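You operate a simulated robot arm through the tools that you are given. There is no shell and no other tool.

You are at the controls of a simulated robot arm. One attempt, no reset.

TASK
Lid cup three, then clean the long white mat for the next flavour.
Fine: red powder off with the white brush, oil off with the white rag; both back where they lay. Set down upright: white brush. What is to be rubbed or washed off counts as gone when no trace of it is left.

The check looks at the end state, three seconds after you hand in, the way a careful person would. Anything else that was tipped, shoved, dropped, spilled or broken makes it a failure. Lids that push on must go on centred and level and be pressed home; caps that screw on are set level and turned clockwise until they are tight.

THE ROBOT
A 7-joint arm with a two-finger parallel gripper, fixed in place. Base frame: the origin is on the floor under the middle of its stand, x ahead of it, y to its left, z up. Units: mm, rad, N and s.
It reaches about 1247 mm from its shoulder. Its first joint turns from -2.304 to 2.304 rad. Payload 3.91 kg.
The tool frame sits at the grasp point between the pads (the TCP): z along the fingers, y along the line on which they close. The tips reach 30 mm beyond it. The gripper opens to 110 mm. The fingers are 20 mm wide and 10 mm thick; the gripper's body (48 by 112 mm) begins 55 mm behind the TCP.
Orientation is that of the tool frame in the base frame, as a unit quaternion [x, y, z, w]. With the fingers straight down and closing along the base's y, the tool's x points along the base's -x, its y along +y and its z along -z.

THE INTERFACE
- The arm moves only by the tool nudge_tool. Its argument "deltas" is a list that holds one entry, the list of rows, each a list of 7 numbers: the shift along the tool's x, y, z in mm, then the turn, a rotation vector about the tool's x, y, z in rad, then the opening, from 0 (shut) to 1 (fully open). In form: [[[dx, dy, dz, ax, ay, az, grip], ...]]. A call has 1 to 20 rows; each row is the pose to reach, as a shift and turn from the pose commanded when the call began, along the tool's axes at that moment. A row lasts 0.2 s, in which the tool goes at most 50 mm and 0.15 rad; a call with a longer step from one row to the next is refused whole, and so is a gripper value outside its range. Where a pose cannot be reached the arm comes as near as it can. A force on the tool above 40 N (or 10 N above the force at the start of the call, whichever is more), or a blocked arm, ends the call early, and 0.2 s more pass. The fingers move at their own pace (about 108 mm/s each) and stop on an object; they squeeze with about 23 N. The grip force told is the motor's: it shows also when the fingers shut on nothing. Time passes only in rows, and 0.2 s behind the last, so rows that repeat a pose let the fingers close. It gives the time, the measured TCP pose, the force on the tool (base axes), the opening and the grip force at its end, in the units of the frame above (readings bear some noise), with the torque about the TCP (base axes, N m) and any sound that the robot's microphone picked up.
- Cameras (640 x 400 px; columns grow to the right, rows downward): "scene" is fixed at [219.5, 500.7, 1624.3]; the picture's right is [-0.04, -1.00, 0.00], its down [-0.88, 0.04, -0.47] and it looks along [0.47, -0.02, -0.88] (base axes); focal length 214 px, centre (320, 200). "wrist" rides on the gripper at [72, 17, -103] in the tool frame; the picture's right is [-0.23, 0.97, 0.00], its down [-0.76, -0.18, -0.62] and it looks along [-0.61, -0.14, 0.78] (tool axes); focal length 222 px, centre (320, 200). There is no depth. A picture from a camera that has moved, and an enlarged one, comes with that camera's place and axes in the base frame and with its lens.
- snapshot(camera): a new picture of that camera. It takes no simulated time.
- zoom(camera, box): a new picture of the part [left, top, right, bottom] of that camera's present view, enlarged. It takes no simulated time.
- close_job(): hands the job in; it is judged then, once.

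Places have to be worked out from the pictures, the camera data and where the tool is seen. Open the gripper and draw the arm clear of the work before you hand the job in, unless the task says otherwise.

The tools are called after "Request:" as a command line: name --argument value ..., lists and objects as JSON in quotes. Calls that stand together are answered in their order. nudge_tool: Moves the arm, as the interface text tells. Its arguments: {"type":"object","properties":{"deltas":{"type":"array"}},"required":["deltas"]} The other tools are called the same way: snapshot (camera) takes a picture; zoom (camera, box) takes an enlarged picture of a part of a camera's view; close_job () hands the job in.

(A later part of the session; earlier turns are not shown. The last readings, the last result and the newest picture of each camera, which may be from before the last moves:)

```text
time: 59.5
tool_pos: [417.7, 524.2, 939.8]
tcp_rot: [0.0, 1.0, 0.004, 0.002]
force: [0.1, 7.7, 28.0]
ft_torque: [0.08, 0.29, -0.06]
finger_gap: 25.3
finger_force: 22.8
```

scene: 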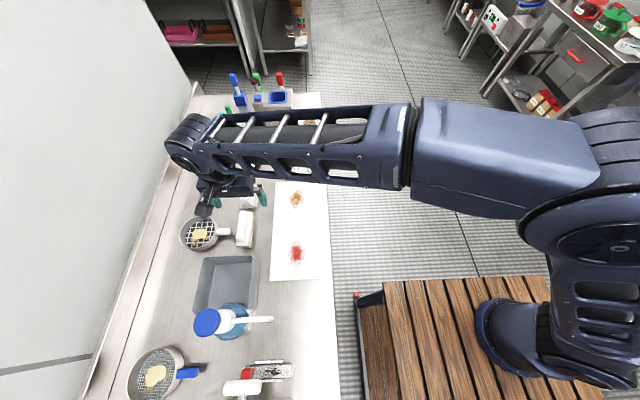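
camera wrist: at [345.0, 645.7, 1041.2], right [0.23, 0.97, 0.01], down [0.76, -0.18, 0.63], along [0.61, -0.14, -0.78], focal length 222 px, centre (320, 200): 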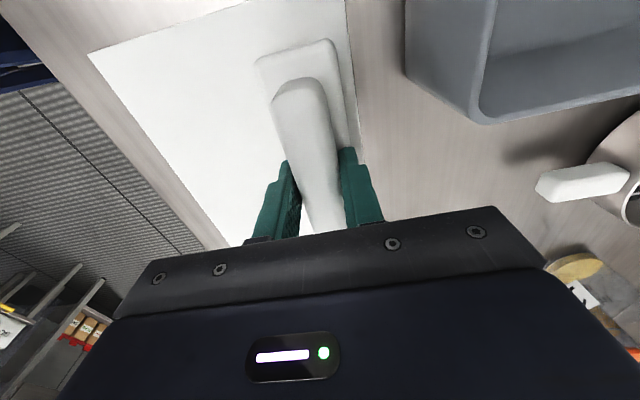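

That pass had firm contact (28 N) over the whole width. Now I lift the brush and inspect the mat.

Request:
nudge_tool --deltas '[[[0, 0, -4, 0, 0, 0, 0], [0, 0, -15, 0, 0, 0, 0], [0, 0, -35, 0, 0, 0, 0], [0, 0, -60, 0, 0, 0, 0], [0, 0, -90, 0, 0, 0, 0], [0, 30, -100, 0, 0, 0, 0], [0, 70, -100, 0, 0, 0, 0], [-20, 110, -100, 0, 0, 0, 0], [-40, 150, -100, 0, 0, 0, 0], [-60, 190, -100, 0, 0, 0, 0], [-84, 228, -100, 0, 0, 0, 0], [-84, 228, -100, 0, 0, 0, 0]]]'

Request:
snapshot --camera "wrist"

Request:
zoom --camera "scene" --box '[255, 215, 345, 285]'

```text
time: 62.1
tool_pos: [500.9, 748.3, 1039.0]
tcp_rot: [0.0, 1.0, 0.003, 0.002]
force: [0.0, 0.3, -1.6]
ft_torque: [-0.02, 0.0, 0.0]
finger_gap: 25.5
finger_force: 23.4
```

```text
taken
camera wrist: at [427.9, 762.7, 1140.3], right [0.23, 0.97, 0.01], down [0.76, -0.18, 0.63], along [0.61, -0.14, -0.78], focal length 222 px, centre (320, 200)
```

wrist: 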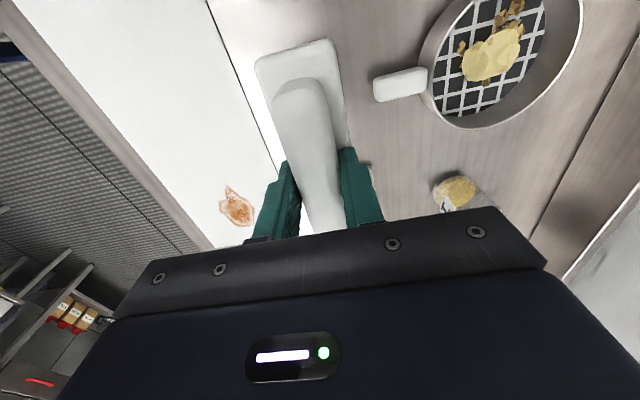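

```text
5.71 times, centred on (300, 250) of scene
camera zoom: at [219.5, 500.7, 1624.3], right [-0.04, -1.0, 0.0], down [-0.88, 0.04, -0.47], along [0.47, -0.02, -0.88], focal length 1226 px, centre (434, -86)
```

zoom: 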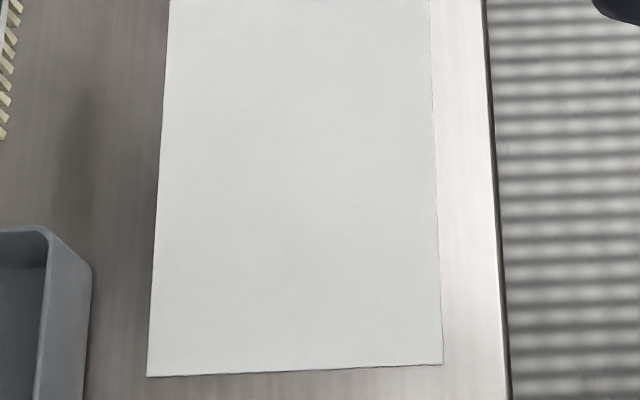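

The mat is spotless where the powder was. Now I return the brush: align to its original spot (TCP y≈758.3) and lower to just above the bench.

Request:
nudge_tool --deltas '[[[-1.7, 10.7, 0, 0, 0, 0, 0], [-1.7, 10.7, 25, 0, 0, 0, 0], [-1.7, 10.7, 55, 0, 0, 0, 0], [-1.7, 10.7, 80, 0, 0, 0, 0], [-1.7, 10.7, 95, 0, 0, 0, 0], [-1.7, 10.7, 95, 0, 0, 0, 0], [-1.7, 10.7, 95, 0, 0, 0, 0]]]'

Request:
zoom --camera "wrist" --box '[224, 20, 416, 140]'

Request:
zoom --camera "scene" --box '[205, 200, 285, 250]'

```text
time: 63.7
tool_pos: [504.3, 759.4, 940.5]
tcp_rot: [0.001, 1.0, 0.003, 0.002]
force: [0.3, 0.0, 0.5]
ft_torque: [-0.01, 0.02, 0.01]
finger_gap: 25.8
finger_force: 23.2
```

```text
3.33 times, centred on (320, 80) of wrist
camera zoom: at [431.7, 774.7, 1042.3], right [0.23, 0.97, 0.01], down [0.76, -0.18, 0.63], along [0.61, -0.14, -0.78], focal length 740 px, centre (320, 600)
```

zoom: 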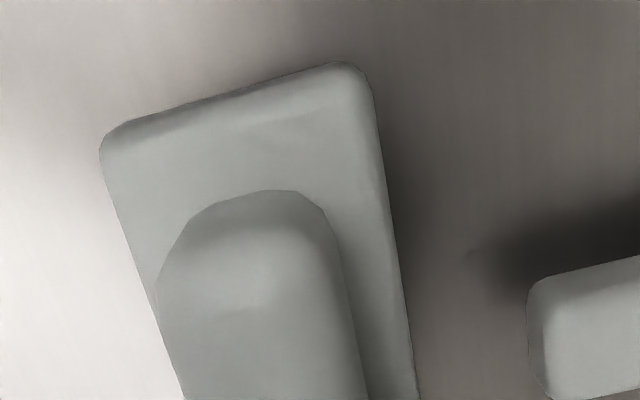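

```text
8.00 times, centred on (245, 225) of scene
camera zoom: at [219.5, 500.7, 1624.3], right [-0.04, -1.0, 0.0], down [-0.88, 0.04, -0.47], along [0.47, -0.02, -0.88], focal length 1716 px, centre (920, 0)
```

zoom: 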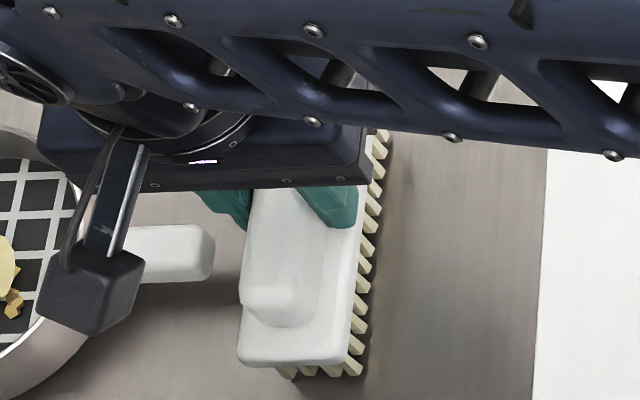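

It's about 2 mm off in X and 1.3 mm in Y; I correct that and set the brush down on the bench.

Request:
nudge_tool --deltas '[[[1.2, -0.7, 0, 0, 0, 0, 0], [2.3, -1.3, 0, 0, 0, 0, 0], [2.3, -1.3, 1, 0, 0, 0, 0], [2.3, -1.3, 2, 0, 0, 0, 0], [2.3, -1.3, 3, 0, 0, 0, 0], [2.3, -1.3, 3.5, 0, 0, 0, 0], [2.3, -1.3, 3.5, 0, 0, 0, 0]]]'

Request:
zoom --camera "scene" --box '[205, 200, 285, 250]'

```text
time: 65.3
tool_pos: [500.2, 758.5, 941.7]
tcp_rot: [0.001, 1.0, 0.002, 0.002]
force: [0.6, 0.4, -0.5]
ft_torque: [0.01, -0.01, 0.01]
finger_gap: 25.7
finger_force: 23.0
```

```text
8.00 times, centred on (245, 225) of scene
camera zoom: at [219.5, 500.7, 1624.3], right [-0.04, -1.0, 0.0], down [-0.88, 0.04, -0.47], along [0.47, -0.02, -0.88], focal length 1716 px, centre (920, 0)
```

zoom: 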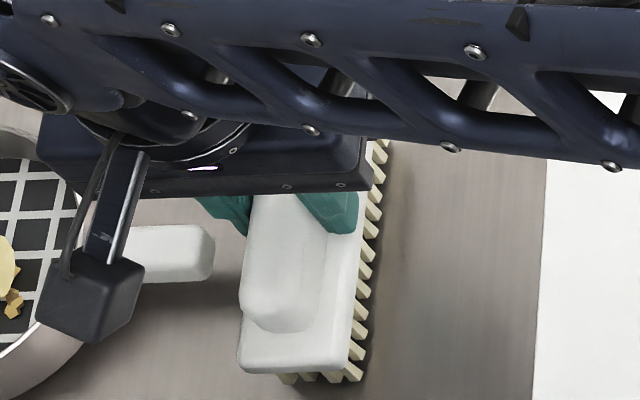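

Still ~4 mm above the bench, and laterally within about a millimetre of the original outline. I lower until it touches.

Request:
nudge_tool --deltas '[[[0, 0, 1, 0, 0, 0, 0], [0, 0, 2, 0, 0, 0, 0], [0, 0, 3, 0, 0, 0, 0], [0, 0, 3.5, 0, 0, 0, 0], [0, 0, 3.5, 0, 0, 0, 0]]]'

```text
time: 66.5
tool_pos: [500.5, 760.3, 936.8]
tcp_rot: [0.001, 1.0, 0.003, 0.002]
force: [-0.8, 0.2, -1.5]
ft_torque: [0.01, -0.01, 0.02]
finger_gap: 25.6
finger_force: 22.8
```

Reading still shows only the brush's weight; I lower another millimetre or two.

Request:
nudge_tool --deltas '[[[0, 0.0, 0.5, 0, 0, 0, 0], [0, 0, 1, 0, 0, 0, 0], [0, 0, 1.5, 0, 0, 0, 0], [0, 0, 1.5, 0, 0, 0, 0]]]'

Request:
zoom --camera "scene" --box '[205, 200, 285, 250]'

```text
time: 67.5
tool_pos: [501.1, 759.4, 936.1]
tcp_rot: [0.0, 1.0, 0.003, 0.003]
force: [-0.2, -0.6, -1.1]
ft_torque: [0.03, -0.01, 0.01]
finger_gap: 25.6
finger_force: 23.1
```

```text
8.00 times, centred on (245, 225) of scene
camera zoom: at [219.5, 500.7, 1624.3], right [-0.04, -1.0, 0.0], down [-0.88, 0.04, -0.47], along [0.47, -0.02, -0.88], focal length 1716 px, centre (920, 0)
```

zoom: 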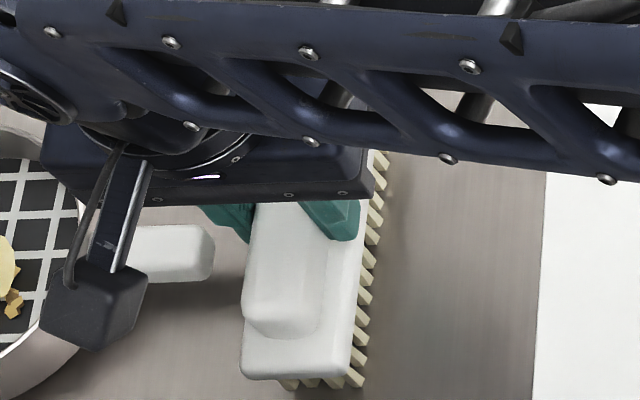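

Request:
nudge_tool --deltas '[[[0, 0.0, 0.5, 0, 0, 0, 0], [0, 0, 1, 0, 0, 0, 0], [0, 0, 1.5, 0, 0, 0, 0], [0, 0, 1.5, 0, 0, 0, 0], [0, 0, 1.5, 0, 0, 0, 0]]]'

```text
time: 68.7
tool_pos: [500.7, 758.9, 936.1]
tcp_rot: [0.001, 1.0, 0.004, 0.003]
force: [1.3, 4.0, 11.3]
ft_torque: [0.05, 0.1, -0.02]
finger_gap: 25.6
finger_force: 23.0
```

The brush stands on the bench (11 N contact). I open the fingers to ~52 mm and rise straight up.

Request:
nudge_tool --deltas '[[[0, 0, -0.7, 0, 0, 0, 0], [0, 0, -0.7, 0, 0, 0, 0.3], [0, 0, -0.7, 0, 0, 0, 0.4], [0, 0, -0.7, 0, 0, 0, 0.45], [0, 0, -10, 0, 0, 0, 0.45], [0, 0, -30, 0, 0, 0, 0.45], [0, 0, -60, 0, 0, 0, 0.45], [0, 0, -90, 0, 0, 0, 0.45], [0, 0, -110, 0, 0, 0, 0.45], [0, 0, -110, 0, 0, 0, 0.45]]]'

Request:
snapshot --camera "wrist"

Request:
zoom --camera "scene" --box '[222, 200, 302, 250]'

```text
time: 70.9
tool_pos: [498.0, 757.1, 1046.8]
tcp_rot: [0.001, 1.0, 0.003, 0.002]
force: [0.0, -1.1, 0.1]
ft_torque: [0.0, -0.01, -0.03]
finger_gap: 49.6
finger_force: 0.1
```

```text
taken
camera wrist: at [426.4, 772.3, 1148.8], right [0.23, 0.97, 0.01], down [0.76, -0.18, 0.63], along [0.61, -0.14, -0.78], focal length 222 px, centre (320, 200)
```

wrist: 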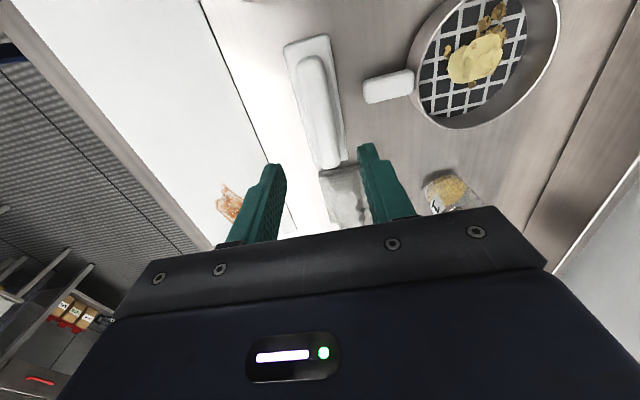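

```text
8.00 times, centred on (262, 225) of scene
camera zoom: at [219.5, 500.7, 1624.3], right [-0.04, -1.0, 0.0], down [-0.88, 0.04, -0.47], along [0.47, -0.02, -0.88], focal length 1716 px, centre (784, 0)
```

zoom: 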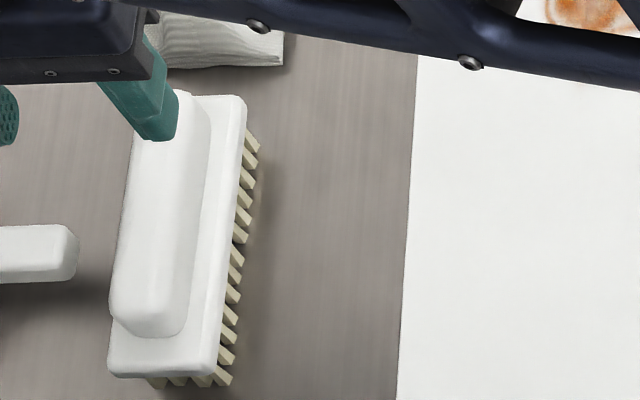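

The brush is back upright within about 1 mm of its original outline. Next the rag: I move over it for a measuring view.

Request:
nudge_tool --deltas '[[[-25, 0, 0, 0, 0, 0, 0.6], [-60, 2, 0, 0, 0, 0, 0.8], [-95, 4, 0, 0, 0, 0, 1], [-120, 5, 0, 0, 0, 0, 1], [-120, 5, 0, 0, 0, 0, 1]]]'

Request:
snapshot --camera "wrist"

Request:
zoom --camera "wrist" --box '[224, 30, 416, 150]'

```text
time: 72.1
tool_pos: [619.5, 762.1, 1047.3]
tcp_rot: [0.001, 1.0, 0.003, 0.002]
force: [0.0, -0.5, -0.1]
ft_torque: [0.0, 0.01, 0.02]
finger_gap: 110.1
finger_force: 0.0
```

```text
taken
camera wrist: at [547.1, 777.2, 1148.5], right [0.23, 0.97, 0.01], down [0.76, -0.18, 0.63], along [0.61, -0.14, -0.78], focal length 222 px, centre (320, 200)
```

wrist: 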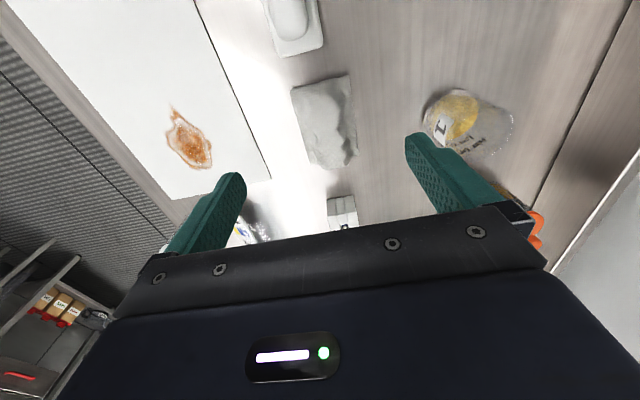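

```text
3.33 times, centred on (320, 90) of wrist
camera zoom: at [547.1, 777.2, 1148.5], right [0.23, 0.97, 0.01], down [0.76, -0.18, 0.63], along [0.61, -0.14, -0.78], focal length 740 px, centre (320, 567)
```

zoom: 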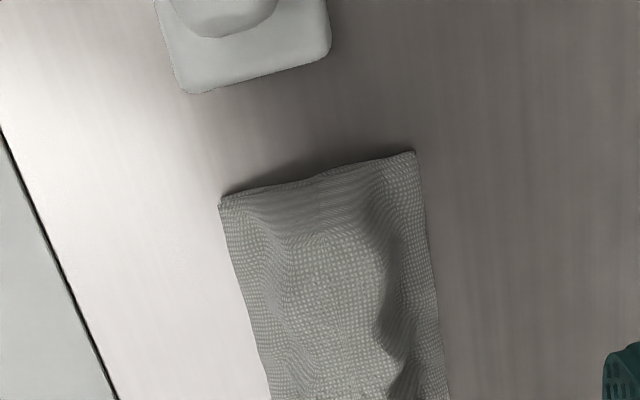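

Request:
zoom --camera "wrist" --box '[248, 65, 408, 180]'

Request:
zoom --camera "scene" --box '[222, 170, 302, 220]'

```text
3.48 times, centred on (328, 122) of wrist
camera zoom: at [547.1, 777.2, 1148.5], right [0.23, 0.97, 0.01], down [0.76, -0.18, 0.63], along [0.61, -0.14, -0.78], focal length 773 px, centre (292, 470)
```

zoom: 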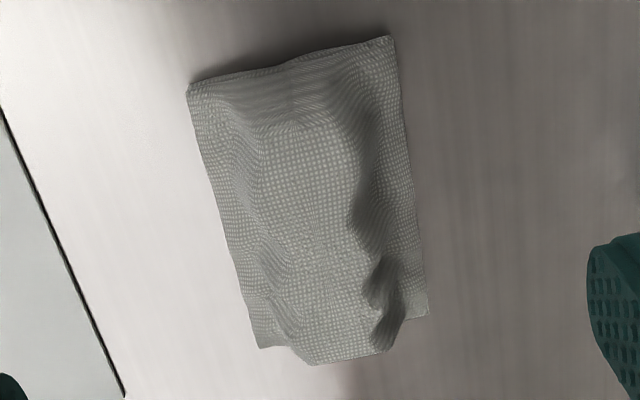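

```text
8.00 times, centred on (262, 195) of scene
camera zoom: at [219.5, 500.7, 1624.3], right [-0.04, -1.0, 0.0], down [-0.88, 0.04, -0.47], along [0.47, -0.02, -0.88], focal length 1716 px, centre (784, 240)
```

zoom: 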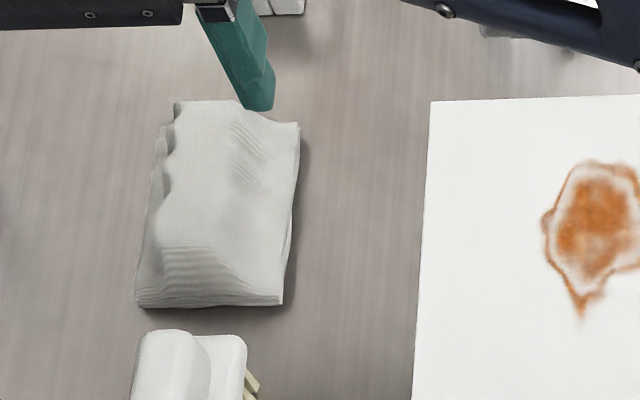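

The rag's footprint is about x 599–702, y 727–798 with a hump ~40 mm high along its middle. I centre over it, square the tool up slightly, and descend partway with the gripper fully open.

Request:
nudge_tool --deltas '[[[-16, 1, 0, 0.003, 0.002, -0.001, 1], [-31.4, 2.3, 0, 0.006, 0.004, -0.002, 1], [-31.4, 2.3, 30, 0.006, 0.004, -0.002, 1], [-31.4, 2.3, 65, 0.006, 0.004, -0.002, 1], [-31.4, 2.3, 95, 0.006, 0.004, -0.002, 1], [-31.4, 2.3, 110, 0.006, 0.004, -0.002, 1], [-31.4, 2.3, 110, 0.006, 0.004, -0.002, 1]]]'

Request:
snapshot --camera "wrist"

Request:
zoom --camera "wrist" --box '[200, 90, 440, 240]'

```text
time: 73.7
tool_pos: [650.2, 766.8, 936.4]
tcp_rot: [0.0, 1.0, 0.0, 0.0]
force: [0.1, -0.5, -0.1]
ft_torque: [-0.03, 0.02, -0.01]
finger_gap: 110.1
finger_force: 0.1
```

```text
taken
camera wrist: at [578.3, 782.2, 1037.7], right [0.23, 0.97, 0.0], down [0.76, -0.18, 0.62], along [0.61, -0.14, -0.78], focal length 222 px, centre (320, 200)
```

wrist: 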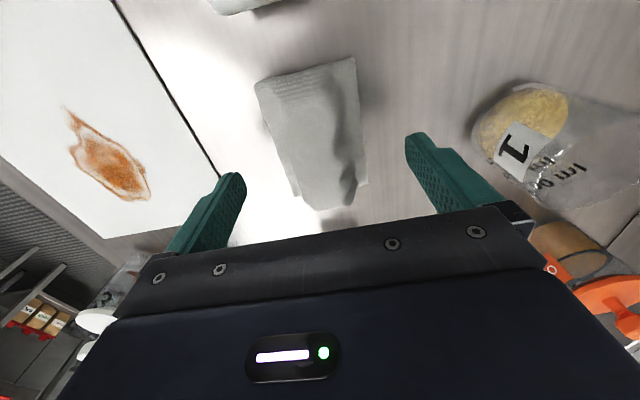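

```text
2.67 times, centred on (320, 165) of wrist
camera zoom: at [578.3, 782.2, 1037.7], right [0.23, 0.97, 0.0], down [0.76, -0.18, 0.62], along [0.61, -0.14, -0.78], focal length 592 px, centre (320, 293)
```

zoom: 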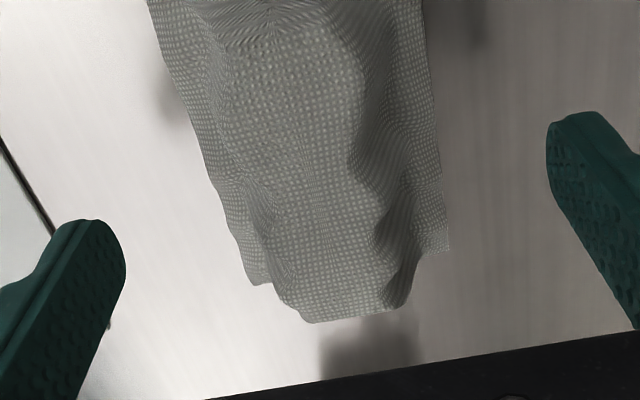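

The rag centre refines to about (653, 764). I make a small correction, go down to TCP z≈898 and close the fingers on the rag's sides.

Request:
nudge_tool --deltas '[[[-2.7, -1.2, 8, 0, 0, 0, 1], [-2.7, -1.2, 20, 0, 0, 0, 1], [-2.7, -1.2, 30, 0, 0, 0, 1], [-2.7, -1.2, 36, 0, 0, 0, 1], [-2.7, -1.2, 38, 0, 0, 0, 1], [-2.7, -1.2, 38, 0, 0, 0, 1]]]'

Request:
zoom --camera "wrist" --box '[180, 90, 460, 265]'

Request:
zoom --camera "scene" --box '[205, 170, 285, 220]'

```text
time: 75.1
tool_pos: [654.7, 766.4, 898.9]
tcp_rot: [-0.001, 1.0, 0.0, 0.0]
force: [0.0, 0.1, 0.1]
ft_torque: [0.02, 0.01, 0.01]
finger_gap: 109.9
finger_force: 0.0
```

```text
2.29 times, centred on (320, 178) of wrist
camera zoom: at [581.9, 781.6, 999.8], right [0.23, 0.97, 0.0], down [0.76, -0.18, 0.62], along [0.61, -0.14, -0.78], focal length 508 px, centre (320, 251)
```

zoom: 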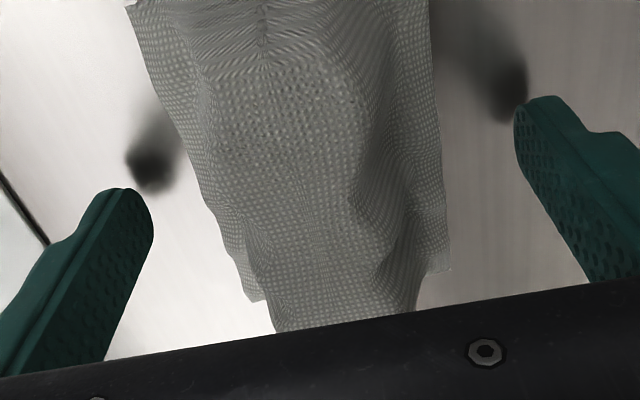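

```text
8.00 times, centred on (245, 195) of scene
camera zoom: at [219.5, 500.7, 1624.3], right [-0.04, -1.0, 0.0], down [-0.88, 0.04, -0.47], along [0.47, -0.02, -0.88], focal length 1716 px, centre (920, 240)
```

zoom: 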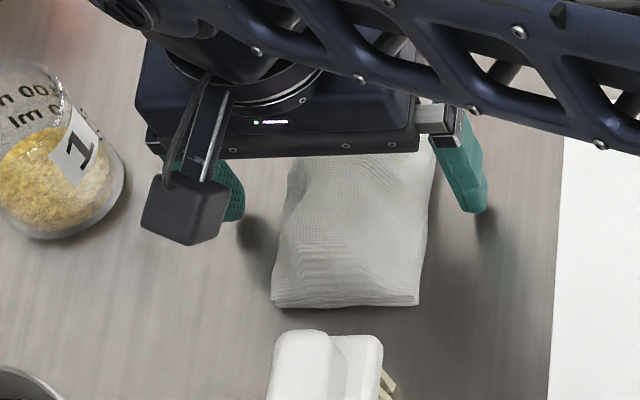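

Fingertips hover just above the bench on both sides of the rag. I close gradually.

Request:
nudge_tool --deltas '[[[0, 0, 0, 0, 0, 0, 0.85], [0, 0, 0, 0, 0, 0, 0.75], [0, 0, 0, 0, 0, 0, 0.65], [0, 0, 0, 0, 0, 0, 0.55], [0, 0, 0, 0, 0, 0, 0.45], [0, 0, 0, 0, 0, 0, 0.35], [0, 0, 0, 0, 0, 0, 0.2], [0, 0, 0, 0, 0, 0, 0], [0, 0, 0, 0, 0, 0, 0]]]'

Request:
zoom --camera "wrist" --box '[180, 90, 460, 265]'

Request:
zoom --camera "scene" --box '[205, 170, 285, 220]'

```text
time: 77.1
tool_pos: [653.7, 765.5, 899.3]
tcp_rot: [0.0, 1.0, 0.0, 0.0]
force: [-0.5, -0.6, 0.0]
ft_torque: [0.04, 0.0, -0.01]
finger_gap: 68.9
finger_force: 22.8
```

```text
2.29 times, centred on (320, 178) of wrist
camera zoom: at [581.9, 781.6, 999.9], right [0.23, 0.97, 0.0], down [0.76, -0.18, 0.62], along [0.61, -0.14, -0.78], focal length 508 px, centre (320, 251)
```

zoom: 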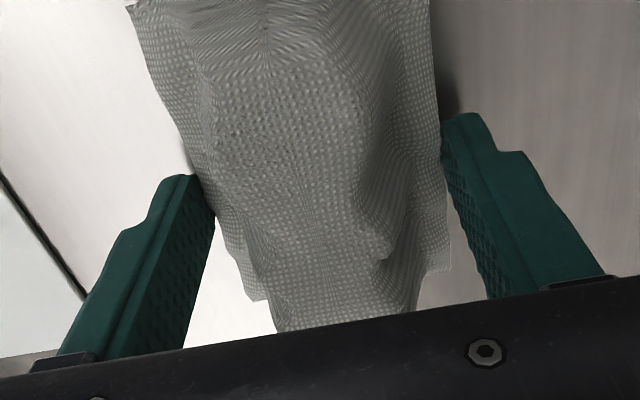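

```text
8.00 times, centred on (245, 195) of scene
camera zoom: at [219.5, 500.7, 1624.3], right [-0.04, -1.0, 0.0], down [-0.88, 0.04, -0.47], along [0.47, -0.02, -0.88], focal length 1716 px, centre (920, 240)
```

zoom: 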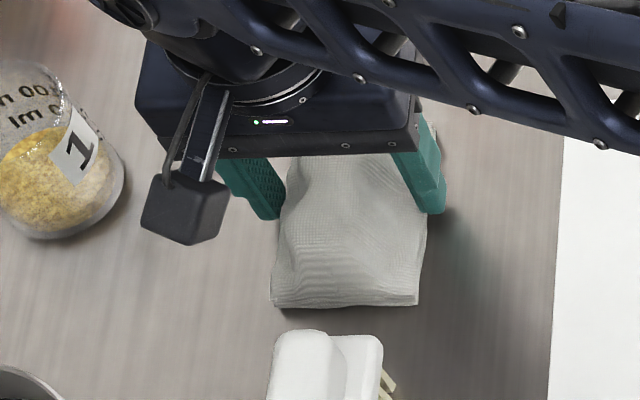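

The rag is held across its 69 mm width with hardly any shift; pose recorded: camera (581.9, 781.6, 999.9). I lift it gently.

Request:
nudge_tool --deltas '[[[0, 0, -4, 0, 0, 0, 0], [0, 0, -12, 0, 0, 0, 0], [0, 0, -28, 0, 0, 0, 0], [0, 0, -50, 0, 0, 0, 0], [0, 0, -75, 0, 0, 0, 0], [0, 0, -90, 0, 0, 0, 0], [0, 0, -90, 0, 0, 0, 0]]]'

Request:
snapshot --camera "wrist"

Request:
zoom --camera "scene" --box '[205, 160, 335, 240]'

```text
time: 78.7
tool_pos: [655.1, 765.3, 988.7]
tcp_rot: [0.0, 1.0, 0.0, 0.0]
force: [0.2, 0.7, 0.1]
ft_torque: [-0.02, 0.03, -0.02]
finger_gap: 69.0
finger_force: 23.2
```

```text
taken
camera wrist: at [583.2, 780.3, 1090.0], right [0.23, 0.97, 0.0], down [0.76, -0.18, 0.62], along [0.61, -0.14, -0.78], focal length 222 px, centre (320, 200)
```

wrist: 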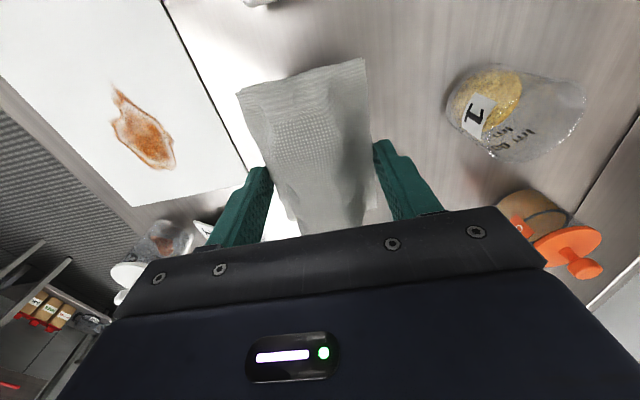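

```text
4.92 times, centred on (270, 200) of scene
camera zoom: at [219.5, 500.7, 1624.3], right [-0.04, -1.0, 0.0], down [-0.88, 0.04, -0.47], along [0.47, -0.02, -0.88], focal length 1056 px, centre (566, 200)
```

zoom: 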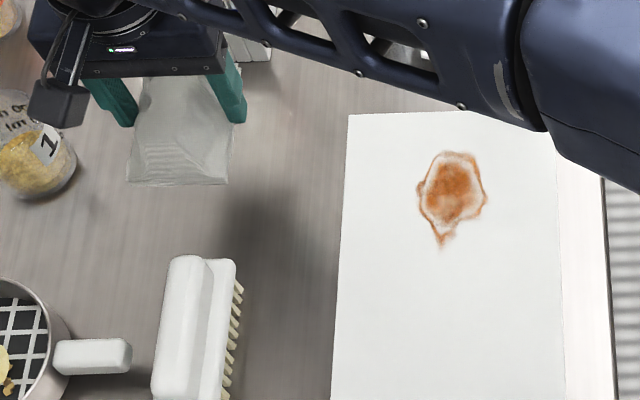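

The rag is held level. The oil spans roughly x 580–678, y 545–607; I carry the rag over it to (630, 575) and lower to a small hover.

Request:
nudge_tool --deltas '[[[5, -40, 0, 0, 0, 0, 0], [10, -80, 0, 0, 0, 0, 0], [16, -120, 0, 0, 0, 0, 0], [22, -158, 0, 0, 0, 0, 0], [25, -188, 0, 0, 0, 0, 0], [25, -188, 25, 0, 0, 0, 0], [25, -188, 50, 0, 0, 0, 0], [25, -188, 70, 0, 0, 0, 0], [25, -188, 78, 0, 0, 0, 0], [25, -188, 78, 0, 0, 0, 0]]]'

Request:
snapshot --camera "wrist"

Request:
zoom --camera "scene" --box '[255, 160, 345, 230]'

```text
time: 80.9
tool_pos: [629.9, 577.9, 910.1]
tcp_rot: [0.0, 1.0, 0.0, 0.0]
force: [0.2, -0.6, -0.5]
ft_torque: [0.0, 0.03, 0.03]
finger_gap: 69.0
finger_force: 23.2
```

```text
taken
camera wrist: at [557.1, 593.2, 1011.9], right [0.23, 0.97, 0.0], down [0.76, -0.18, 0.62], along [0.61, -0.14, -0.78], focal length 222 px, centre (320, 200)
```

wrist: 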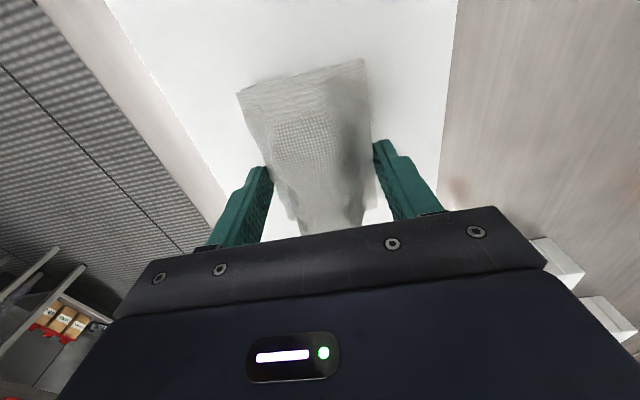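

```text
5.71 times, centred on (300, 195) of scene
camera zoom: at [219.5, 500.7, 1624.3], right [-0.04, -1.0, 0.0], down [-0.88, 0.04, -0.47], along [0.47, -0.02, -0.88], focal length 1226 px, centre (434, 229)
```

zoom: 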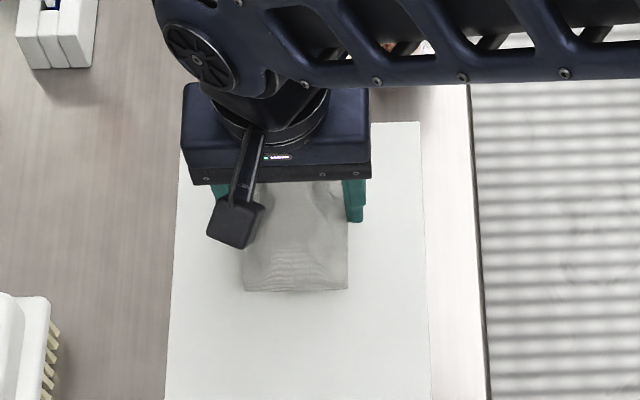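

The rag fully covers the oil spot. I lower slowly to light contact.

Request:
nudge_tool --deltas '[[[0, 0, 3, 0, 0, 0, 0], [0, 0, 5, 0, 0, 0, 0], [0, 0, 6.5, 0, 0, 0, 0], [0, 0, 7.5, 0, 0, 0, 0], [0, 0, 8.5, 0, 0, 0, 0], [0, 0, 8.5, 0, 0, 0, 0]]]'

```text
time: 82.3
tool_pos: [631.3, 577.6, 902.6]
tcp_rot: [-0.001, 1.0, 0.0, -0.001]
force: [-1.1, 0.0, -1.1]
ft_torque: [0.0, 0.02, 0.01]
finger_gap: 69.0
finger_force: 23.3
```

Request:
nudge_tool --deltas '[[[0, 0, 0.8, 0, 0, 0, 0], [0, 0, 1.5, 0, 0, 0, 0], [0, 0, 2, 0, 0, 0, 0], [0, 0, 2, 0, 0, 0, 0]]]'

```text
time: 83.3
tool_pos: [629.7, 578.3, 900.3]
tcp_rot: [0.0, 1.0, 0.001, 0.0]
force: [2.4, 0.5, 18.4]
ft_torque: [-0.09, 0.02, -0.02]
finger_gap: 69.1
finger_force: 23.5
```

Contact at about 18 N. I rub in −Y and back across the spot with a touch less pressure.

Request:
nudge_tool --deltas '[[[0, -4, -0.3, 0, 0, 0, 0], [0, -10, -0.3, 0, 0, 0, 0], [0, -17, -0.3, 0, 0, 0, 0], [0, -24, -0.3, 0, 0, 0, 0], [0, -31, -0.3, 0, 0, 0, 0], [0, -38, -0.3, 0, 0, 0, 0], [0, -42, -0.3, 0, 0, 0, 0], [0, -38, -0.5, 0, 0, 0, 0], [0, -31, -0.6, 0, 0, 0, 0], [0, -24, -0.6, 0, 0, 0, 0], [0, -17, -0.6, 0, 0, 0, 0], [0, -10, -0.6, 0, 0, 0, 0], [0, -3, -0.6, 0, 0, 0, 0], [0, 4, -0.6, 0, 0, 0, 0], [0, 11, -0.6, 0, 0, 0, 0], [0, 18, -0.6, 0, 0, 0, 0], [0, 25, -0.6, 0, 0, 0, 0], [0, 32, -0.6, 0, 0, 0, 0], [0, 39, -0.6, 0, 0, 0, 0], [0, 42, -0.6, 0, 0, 0, 0]]]'

Request:
snapshot --camera "wrist"

Request:
zoom --camera "scene" --box '[255, 160, 345, 230]'

```text
time: 87.5
tool_pos: [630.1, 619.9, 900.0]
tcp_rot: [0.0, 1.0, 0.0, -0.001]
force: [0.6, -0.3, -0.5]
ft_torque: [-0.04, 0.0, -0.01]
finger_gap: 69.1
finger_force: 23.0
```

```text
taken
camera wrist: at [558.2, 635.4, 1001.7], right [0.23, 0.97, 0.0], down [0.76, -0.18, 0.62], along [0.61, -0.14, -0.78], focal length 222 px, centre (320, 200)
```

wrist: 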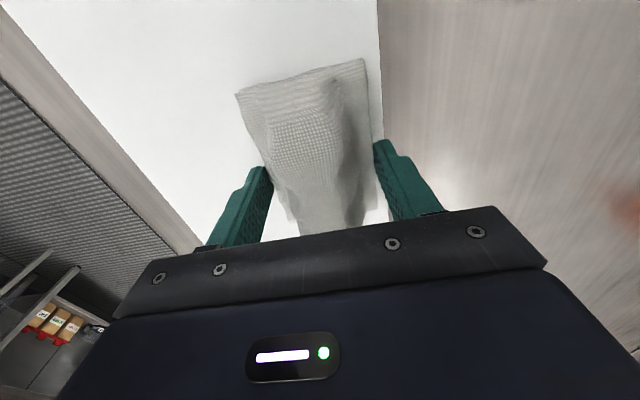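

```text
5.71 times, centred on (300, 195) of scene
camera zoom: at [219.5, 500.7, 1624.3], right [-0.04, -1.0, 0.0], down [-0.88, 0.04, -0.47], along [0.47, -0.02, -0.88], focal length 1226 px, centre (434, 229)
```

zoom: 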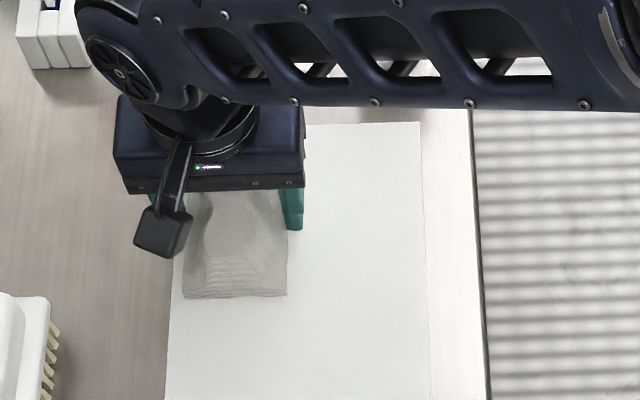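

The visible area is already clean. I make two more passes, offset ±12 mm in X for full coverage of the spot's ends.

Request:
nudge_tool --deltas '[[[4, 0, 0.5, 0, 0, 0, 0], [10, -4, 0.5, 0, 0, 0, 0], [12, -11, 0.5, 0, 0, 0, 0], [12, -19, 0.5, 0, 0, 0, 0], [12, -27, 0.5, 0, 0, 0, 0], [12, -35, 0.5, 0, 0, 0, 0], [12, -43, 0.5, 0, 0, 0, 0], [12, -51, 0.5, 0, 0, 0, 0], [12, -59, 0.5, 0, 0, 0, 0], [12, -67, 0.5, 0, 0, 0, 0], [12, -75, 0.5, 0, 0, 0, 0], [12, -82, 0.5, 0, 0, 0, 0]]]'

```text
time: 90.1
tool_pos: [616.4, 537.5, 899.9]
tcp_rot: [0.0, 1.0, 0.0, -0.001]
force: [-1.1, -0.5, -0.8]
ft_torque: [-0.03, 0.02, -0.05]
finger_gap: 69.0
finger_force: 23.0
```

No contact force in that pass, so I lower another ~0.8 mm and do the return passes with pressure.

Request:
nudge_tool --deltas '[[[0, 0, 0.5, 0, 0, 0, 0], [0, 0, 0.9, 0, 0, 0, 0], [0, 3, 0.9, 0, 0, 0, 0], [0, 8, 0.9, 0, 0, 0, 0], [0, 14, 0.9, 0, 0, 0, 0]]]'

```text
time: 91.3
tool_pos: [616.8, 550.8, 899.5]
tcp_rot: [0.0, 1.0, 0.0, 0.0]
force: [-0.2, -1.7, 3.7]
ft_torque: [-0.1, 0.02, 0.0]
finger_gap: 68.9
finger_force: 22.7
```

Request:
nudge_tool --deltas '[[[0, 4, 0.4, 0, 0, 0, 0], [0, 11, 0.4, 0, 0, 0, 0], [0, 19, 0.4, 0, 0, 0, 0], [0, 27, 0.4, 0, 0, 0, 0], [0, 35, 0.4, 0, 0, 0, 0], [0, 43, 0.4, 0, 0, 0, 0], [0, 51, 0.4, 0, 0, 0, 0], [0, 59, 0.4, 0, 0, 0, 0], [0, 66, 0.4, 0, 0, 0, 0], [-8, 68, 0.4, 0, 0, 0, 0], [-16, 68, 0.4, 0, 0, 0, 0], [-24, 66, 0.4, 0, 0, 0, 0], [-24, 58, 0.4, 0, 0, 0, 0], [-24, 50, 0.4, 0, 0, 0, 0], [-24, 42, 0.4, 0, 0, 0, 0], [-24, 34, 0.4, 0, 0, 0, 0], [-24, 26, 0.4, 0, 0, 0, 0], [-24, 18, 0.4, 0, 0, 0, 0], [-24, 10, 0.4, 0, 0, 0, 0], [-24, 2, 0.4, 0, 0, 0, 0]]]'

Request:
snapshot --camera "wrist"

```text
time: 95.5
tool_pos: [640.7, 552.7, 898.9]
tcp_rot: [0.0, 1.0, -0.001, 0.0]
force: [-0.1, 1.9, 5.6]
ft_torque: [0.22, -0.06, -0.01]
finger_gap: 69.0
finger_force: 23.0
```

```text
taken
camera wrist: at [569.2, 567.8, 1000.6], right [0.23, 0.97, 0.0], down [0.76, -0.18, 0.62], along [0.61, -0.14, -0.78], focal length 222 px, centre (320, 200)
```

wrist: 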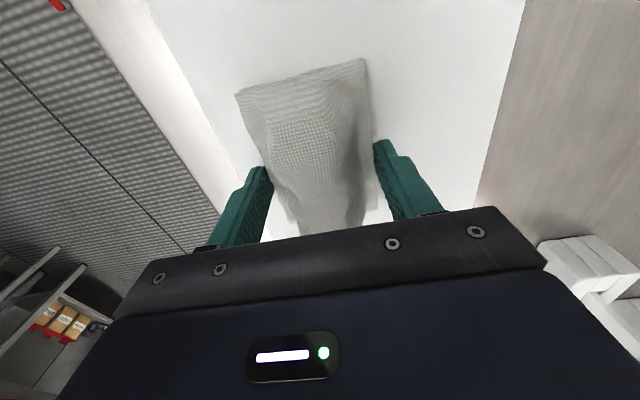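

Contact passes done and no oil shows. I lift the rag and inspect the whole mat.

Request:
nudge_tool --deltas '[[[0, 0, -4, 0, 0, 0, 0], [0, 0, -15, 0, 0, 0, 0], [0, 0, -40, 0, 0, 0, 0], [0, 0, -70, 0, 0, 0, 0], [0, 30, -90, 0, 0, 0, 0], [-5, 70, -90, 0, 0, 0, 0], [-8, 110, -90, 0, 0, 0, 0], [-12, 150, -90, 0, 0, 0, 0], [-14, 190, -90, 0, 0, 0, 0], [-14, 210, -90, 0, 0, 0, 0], [-14, 210, -90, 0, 0, 0, 0], [-14, 210, -90, 0, 0, 0, 0]]]'

Request:
snapshot --camera "wrist"

Request:
zoom --camera "scene" --box '[255, 165, 345, 235]'

```text
time: 98.1
tool_pos: [655.2, 763.6, 988.3]
tcp_rot: [0.0, 1.0, 0.0, 0.001]
force: [0.9, 0.7, -0.8]
ft_torque: [-0.04, 0.0, 0.0]
finger_gap: 69.1
finger_force: 22.9
```

```text
taken
camera wrist: at [582.7, 778.6, 1090.4], right [0.23, 0.97, 0.0], down [0.76, -0.18, 0.62], along [0.61, -0.14, -0.78], focal length 222 px, centre (320, 200)
```

wrist: 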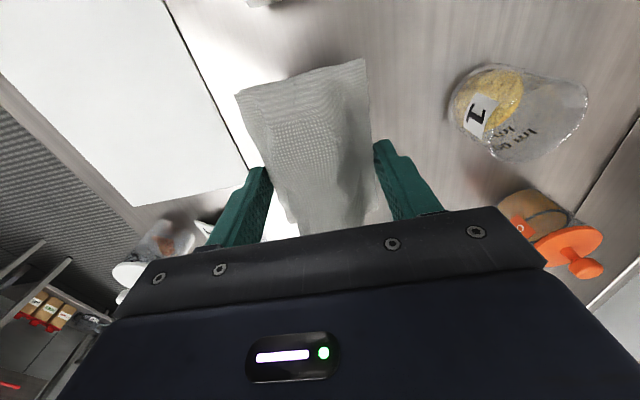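

```text
5.71 times, centred on (300, 200) of scene
camera zoom: at [219.5, 500.7, 1624.3], right [-0.04, -1.0, 0.0], down [-0.88, 0.04, -0.47], along [0.47, -0.02, -0.88], focal length 1226 px, centre (434, 200)
```

zoom: 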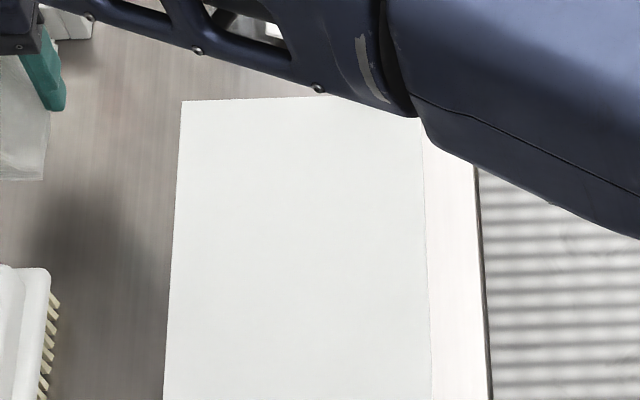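

Request:
zoom --camera "wrist" --box '[0, 0, 250, 210]'

Request:
zoom --camera "scene" --box '[262, 178, 330, 240]'

Request:
zoom --camera "scene" --box '[262, 225, 330, 287]'

```text
1.90 times, centred on (125, 105) of wrist
camera zoom: at [582.7, 778.6, 1090.4], right [0.23, 0.97, 0.0], down [0.76, -0.18, 0.62], along [0.61, -0.14, -0.78], focal length 423 px, centre (691, 381)
```

zoom: 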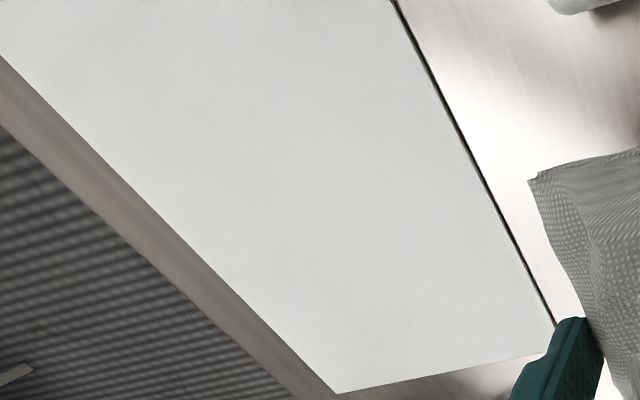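

```text
6.45 times, centred on (296, 209) of scene
camera zoom: at [219.5, 500.7, 1624.3], right [-0.04, -1.0, 0.0], down [-0.88, 0.04, -0.47], along [0.47, -0.02, -0.88], focal length 1384 px, centre (475, 142)
```

zoom: 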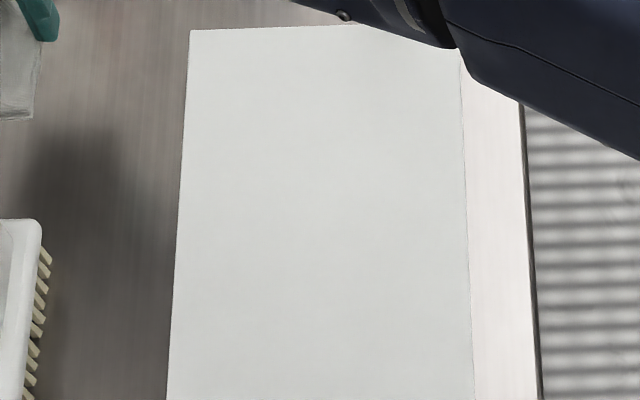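

```text
6.45 times, centred on (296, 256) of scene
camera zoom: at [219.5, 500.7, 1624.3], right [-0.04, -1.0, 0.0], down [-0.88, 0.04, -0.47], along [0.47, -0.02, -0.88], focal length 1384 px, centre (475, -161)
```

zoom: 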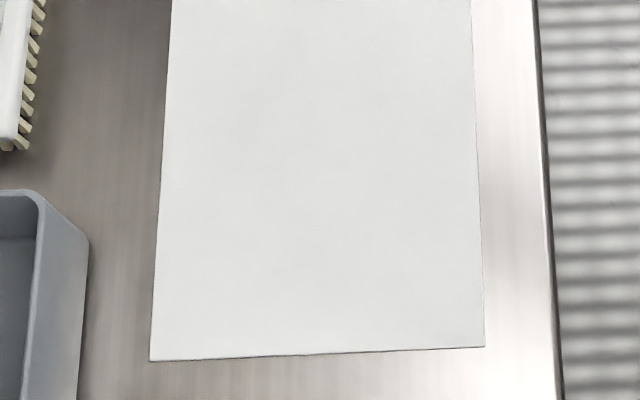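

The whole mat is spotless and unmoved. I bring the rag back over its original place and lower it.

Request:
nudge_tool --deltas '[[[0.8, 3, 0, 0, 0, 0, 0], [0.8, 3, 20, 0, 0, 0, 0], [0.8, 3, 45, 0, 0, 0, 0], [0.8, 3, 68, 0, 0, 0, 0], [0.8, 3, 82, 0, 0, 0, 0], [0.8, 3, 84, 0, 0, 0, 0], [0.8, 3, 84, 0, 0, 0, 0]]]'

Request:
zoom --camera "scene" --box '[205, 170, 285, 220]'

Request:
zoom --camera "wrist" --box '[180, 90, 460, 265]'

```text
time: 99.7
tool_pos: [655.4, 766.6, 903.6]
tcp_rot: [0.0, 1.0, 0.0, 0.0]
force: [0.8, -0.2, -0.4]
ft_torque: [0.04, 0.0, -0.03]
finger_gap: 68.9
finger_force: 23.1
```

```text
8.00 times, centred on (245, 195) of scene
camera zoom: at [219.5, 500.7, 1624.3], right [-0.04, -1.0, 0.0], down [-0.88, 0.04, -0.47], along [0.47, -0.02, -0.88], focal length 1716 px, centre (920, 240)
```

zoom: 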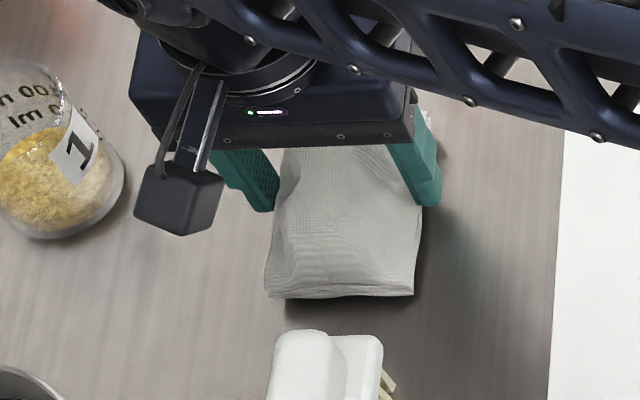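

```text
2.29 times, centred on (320, 178) of wrist
camera zoom: at [583.5, 782.5, 1005.1], right [0.23, 0.97, 0.0], down [0.76, -0.18, 0.62], along [0.61, -0.14, -0.78], focal length 508 px, centre (320, 251)
```

zoom: 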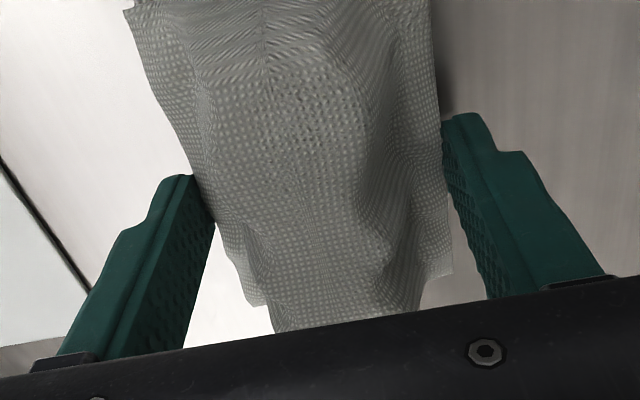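

It lines up within ~1.5 mm; I correct that and lower the last few millimetres to the bench.

Request:
nudge_tool --deltas '[[[1.4, -0.8, 0, 0, 0, 0, 0], [1.4, -0.8, 1.5, 0, 0, 0, 0], [1.4, -0.8, 3, 0, 0, 0, 0], [1.4, -0.8, 4.5, 0, 0, 0, 0], [1.4, -0.8, 5.3, 0, 0, 0, 0], [1.4, -0.8, 5.3, 0, 0, 0, 0]]]'

```text
time: 101.1
tool_pos: [653.9, 765.2, 898.7]
tcp_rot: [0.0, 1.0, 0.0, -0.001]
force: [-0.5, -0.4, -0.3]
ft_torque: [0.03, 0.0, 0.02]
finger_gap: 69.2
finger_force: 23.1
```

Request:
nudge_tool --deltas '[[[0, 0, 0.7, 0, 0, 0, 0], [0, 0, 1.4, 0, 0, 0, 0], [0, 0, 2, 0, 0, 0, 0], [0, 0, 2, 0, 0, 0, 0]]]'

```text
time: 102.1
tool_pos: [653.2, 764.5, 896.0]
tcp_rot: [0.0, 1.0, 0.0, 0.0]
force: [0.0, 0.5, 0.1]
ft_torque: [0.01, 0.02, 0.02]
finger_gap: 68.9
finger_force: 22.5
```

Request:
nudge_tool --deltas '[[[0, 0, 0.5, 0, 0, 0, 0], [0, 0, 1.0, 0, 0, 0, 0], [0, 0, 1.5, 0, 0, 0, 0], [0, 0, 1.5, 0, 0, 0, 0]]]'

Request:
zoom --camera "scene" --box '[205, 170, 285, 220]'

```text
time: 103.1
tool_pos: [653.4, 765.9, 896.3]
tcp_rot: [-0.001, 1.0, 0.0, 0.0]
force: [-0.5, -1.2, 5.9]
ft_torque: [-0.08, 0.04, -0.02]
finger_gap: 68.8
finger_force: 23.3
```

```text
8.00 times, centred on (245, 195) of scene
camera zoom: at [219.5, 500.7, 1624.3], right [-0.04, -1.0, 0.0], down [-0.88, 0.04, -0.47], along [0.47, -0.02, -0.88], focal length 1716 px, centre (920, 240)
```

zoom: 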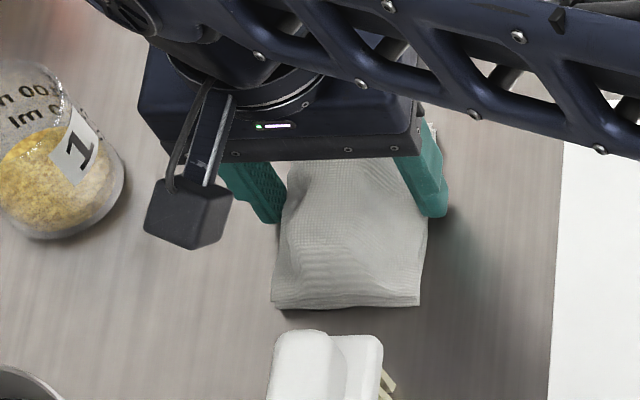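

Contact made, and the outline matches the original. I open the gripper and rise straight up.

Request:
nudge_tool --deltas '[[[0, 0, -0.5, 0, 0, 0, 0.3], [0, 0, -0.5, 0, 0, 0, 0.7], [0, 0, -0.5, 0, 0, 0, 0.9], [0, 0, -0.5, 0, 0, 0, 0.95], [0, 0, -10, 0, 0, 0, 0.95], [0, 0, -30, 0, 0, 0, 0.95], [0, 0, -65, 0, 0, 0, 0.95], [0, 0, -105, 0, 0, 0, 0.95], [0, 0, -150, 0, 0, 0, 0.95], [0, 0, -200, 0, 0, 0, 0.95], [0, 0, -240, 0, 0, 0, 0.95], [0, 0, -240, 0, 0, 0, 0.95]]]'

Request:
snapshot --camera "scene"

Request:
snapshot --camera "wrist"

Request:
zoom --camera "scene" --box '[222, 170, 302, 220]'

```text
time: 105.7
tool_pos: [655.0, 768.7, 1136.1]
tcp_rot: [0.0, 1.0, 0.0, 0.0]
force: [-0.5, 0.4, 0.3]
ft_torque: [0.02, 0.04, 0.02]
finger_gap: 104.4
finger_force: 0.0
```

```text
taken
```

scene: 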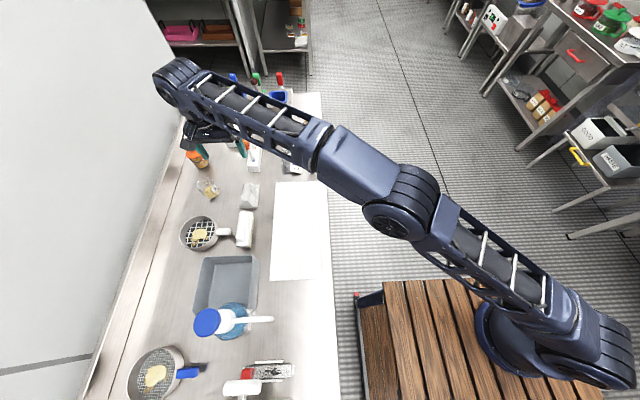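

```text
taken
camera wrist: at [583.2, 783.6, 1237.6], right [0.23, 0.97, 0.0], down [0.76, -0.18, 0.62], along [0.61, -0.14, -0.78], focal length 222 px, centre (320, 200)
```

wrist: 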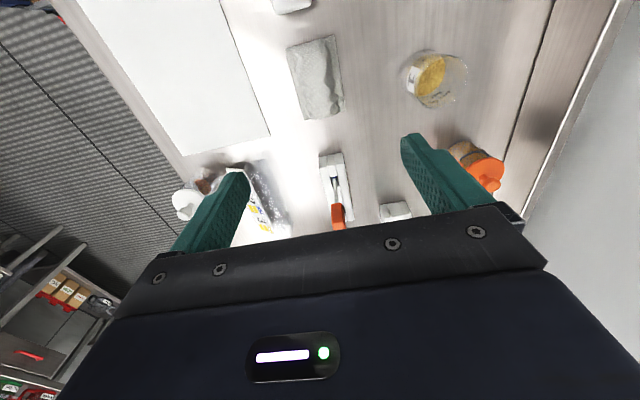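

```text
8.00 times, centred on (262, 195) of scene
camera zoom: at [219.5, 500.7, 1624.3], right [-0.04, -1.0, 0.0], down [-0.88, 0.04, -0.47], along [0.47, -0.02, -0.88], focal length 1716 px, centre (784, 240)
```

zoom: 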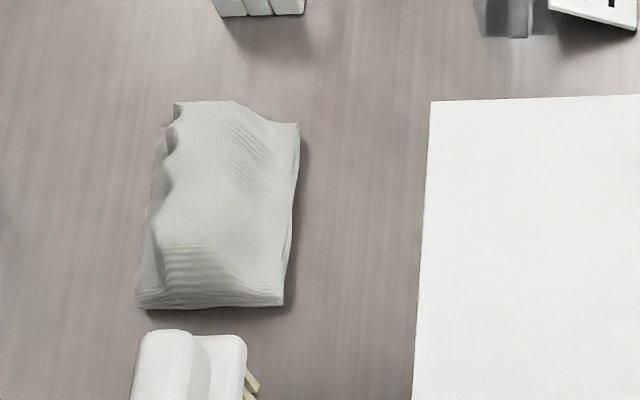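

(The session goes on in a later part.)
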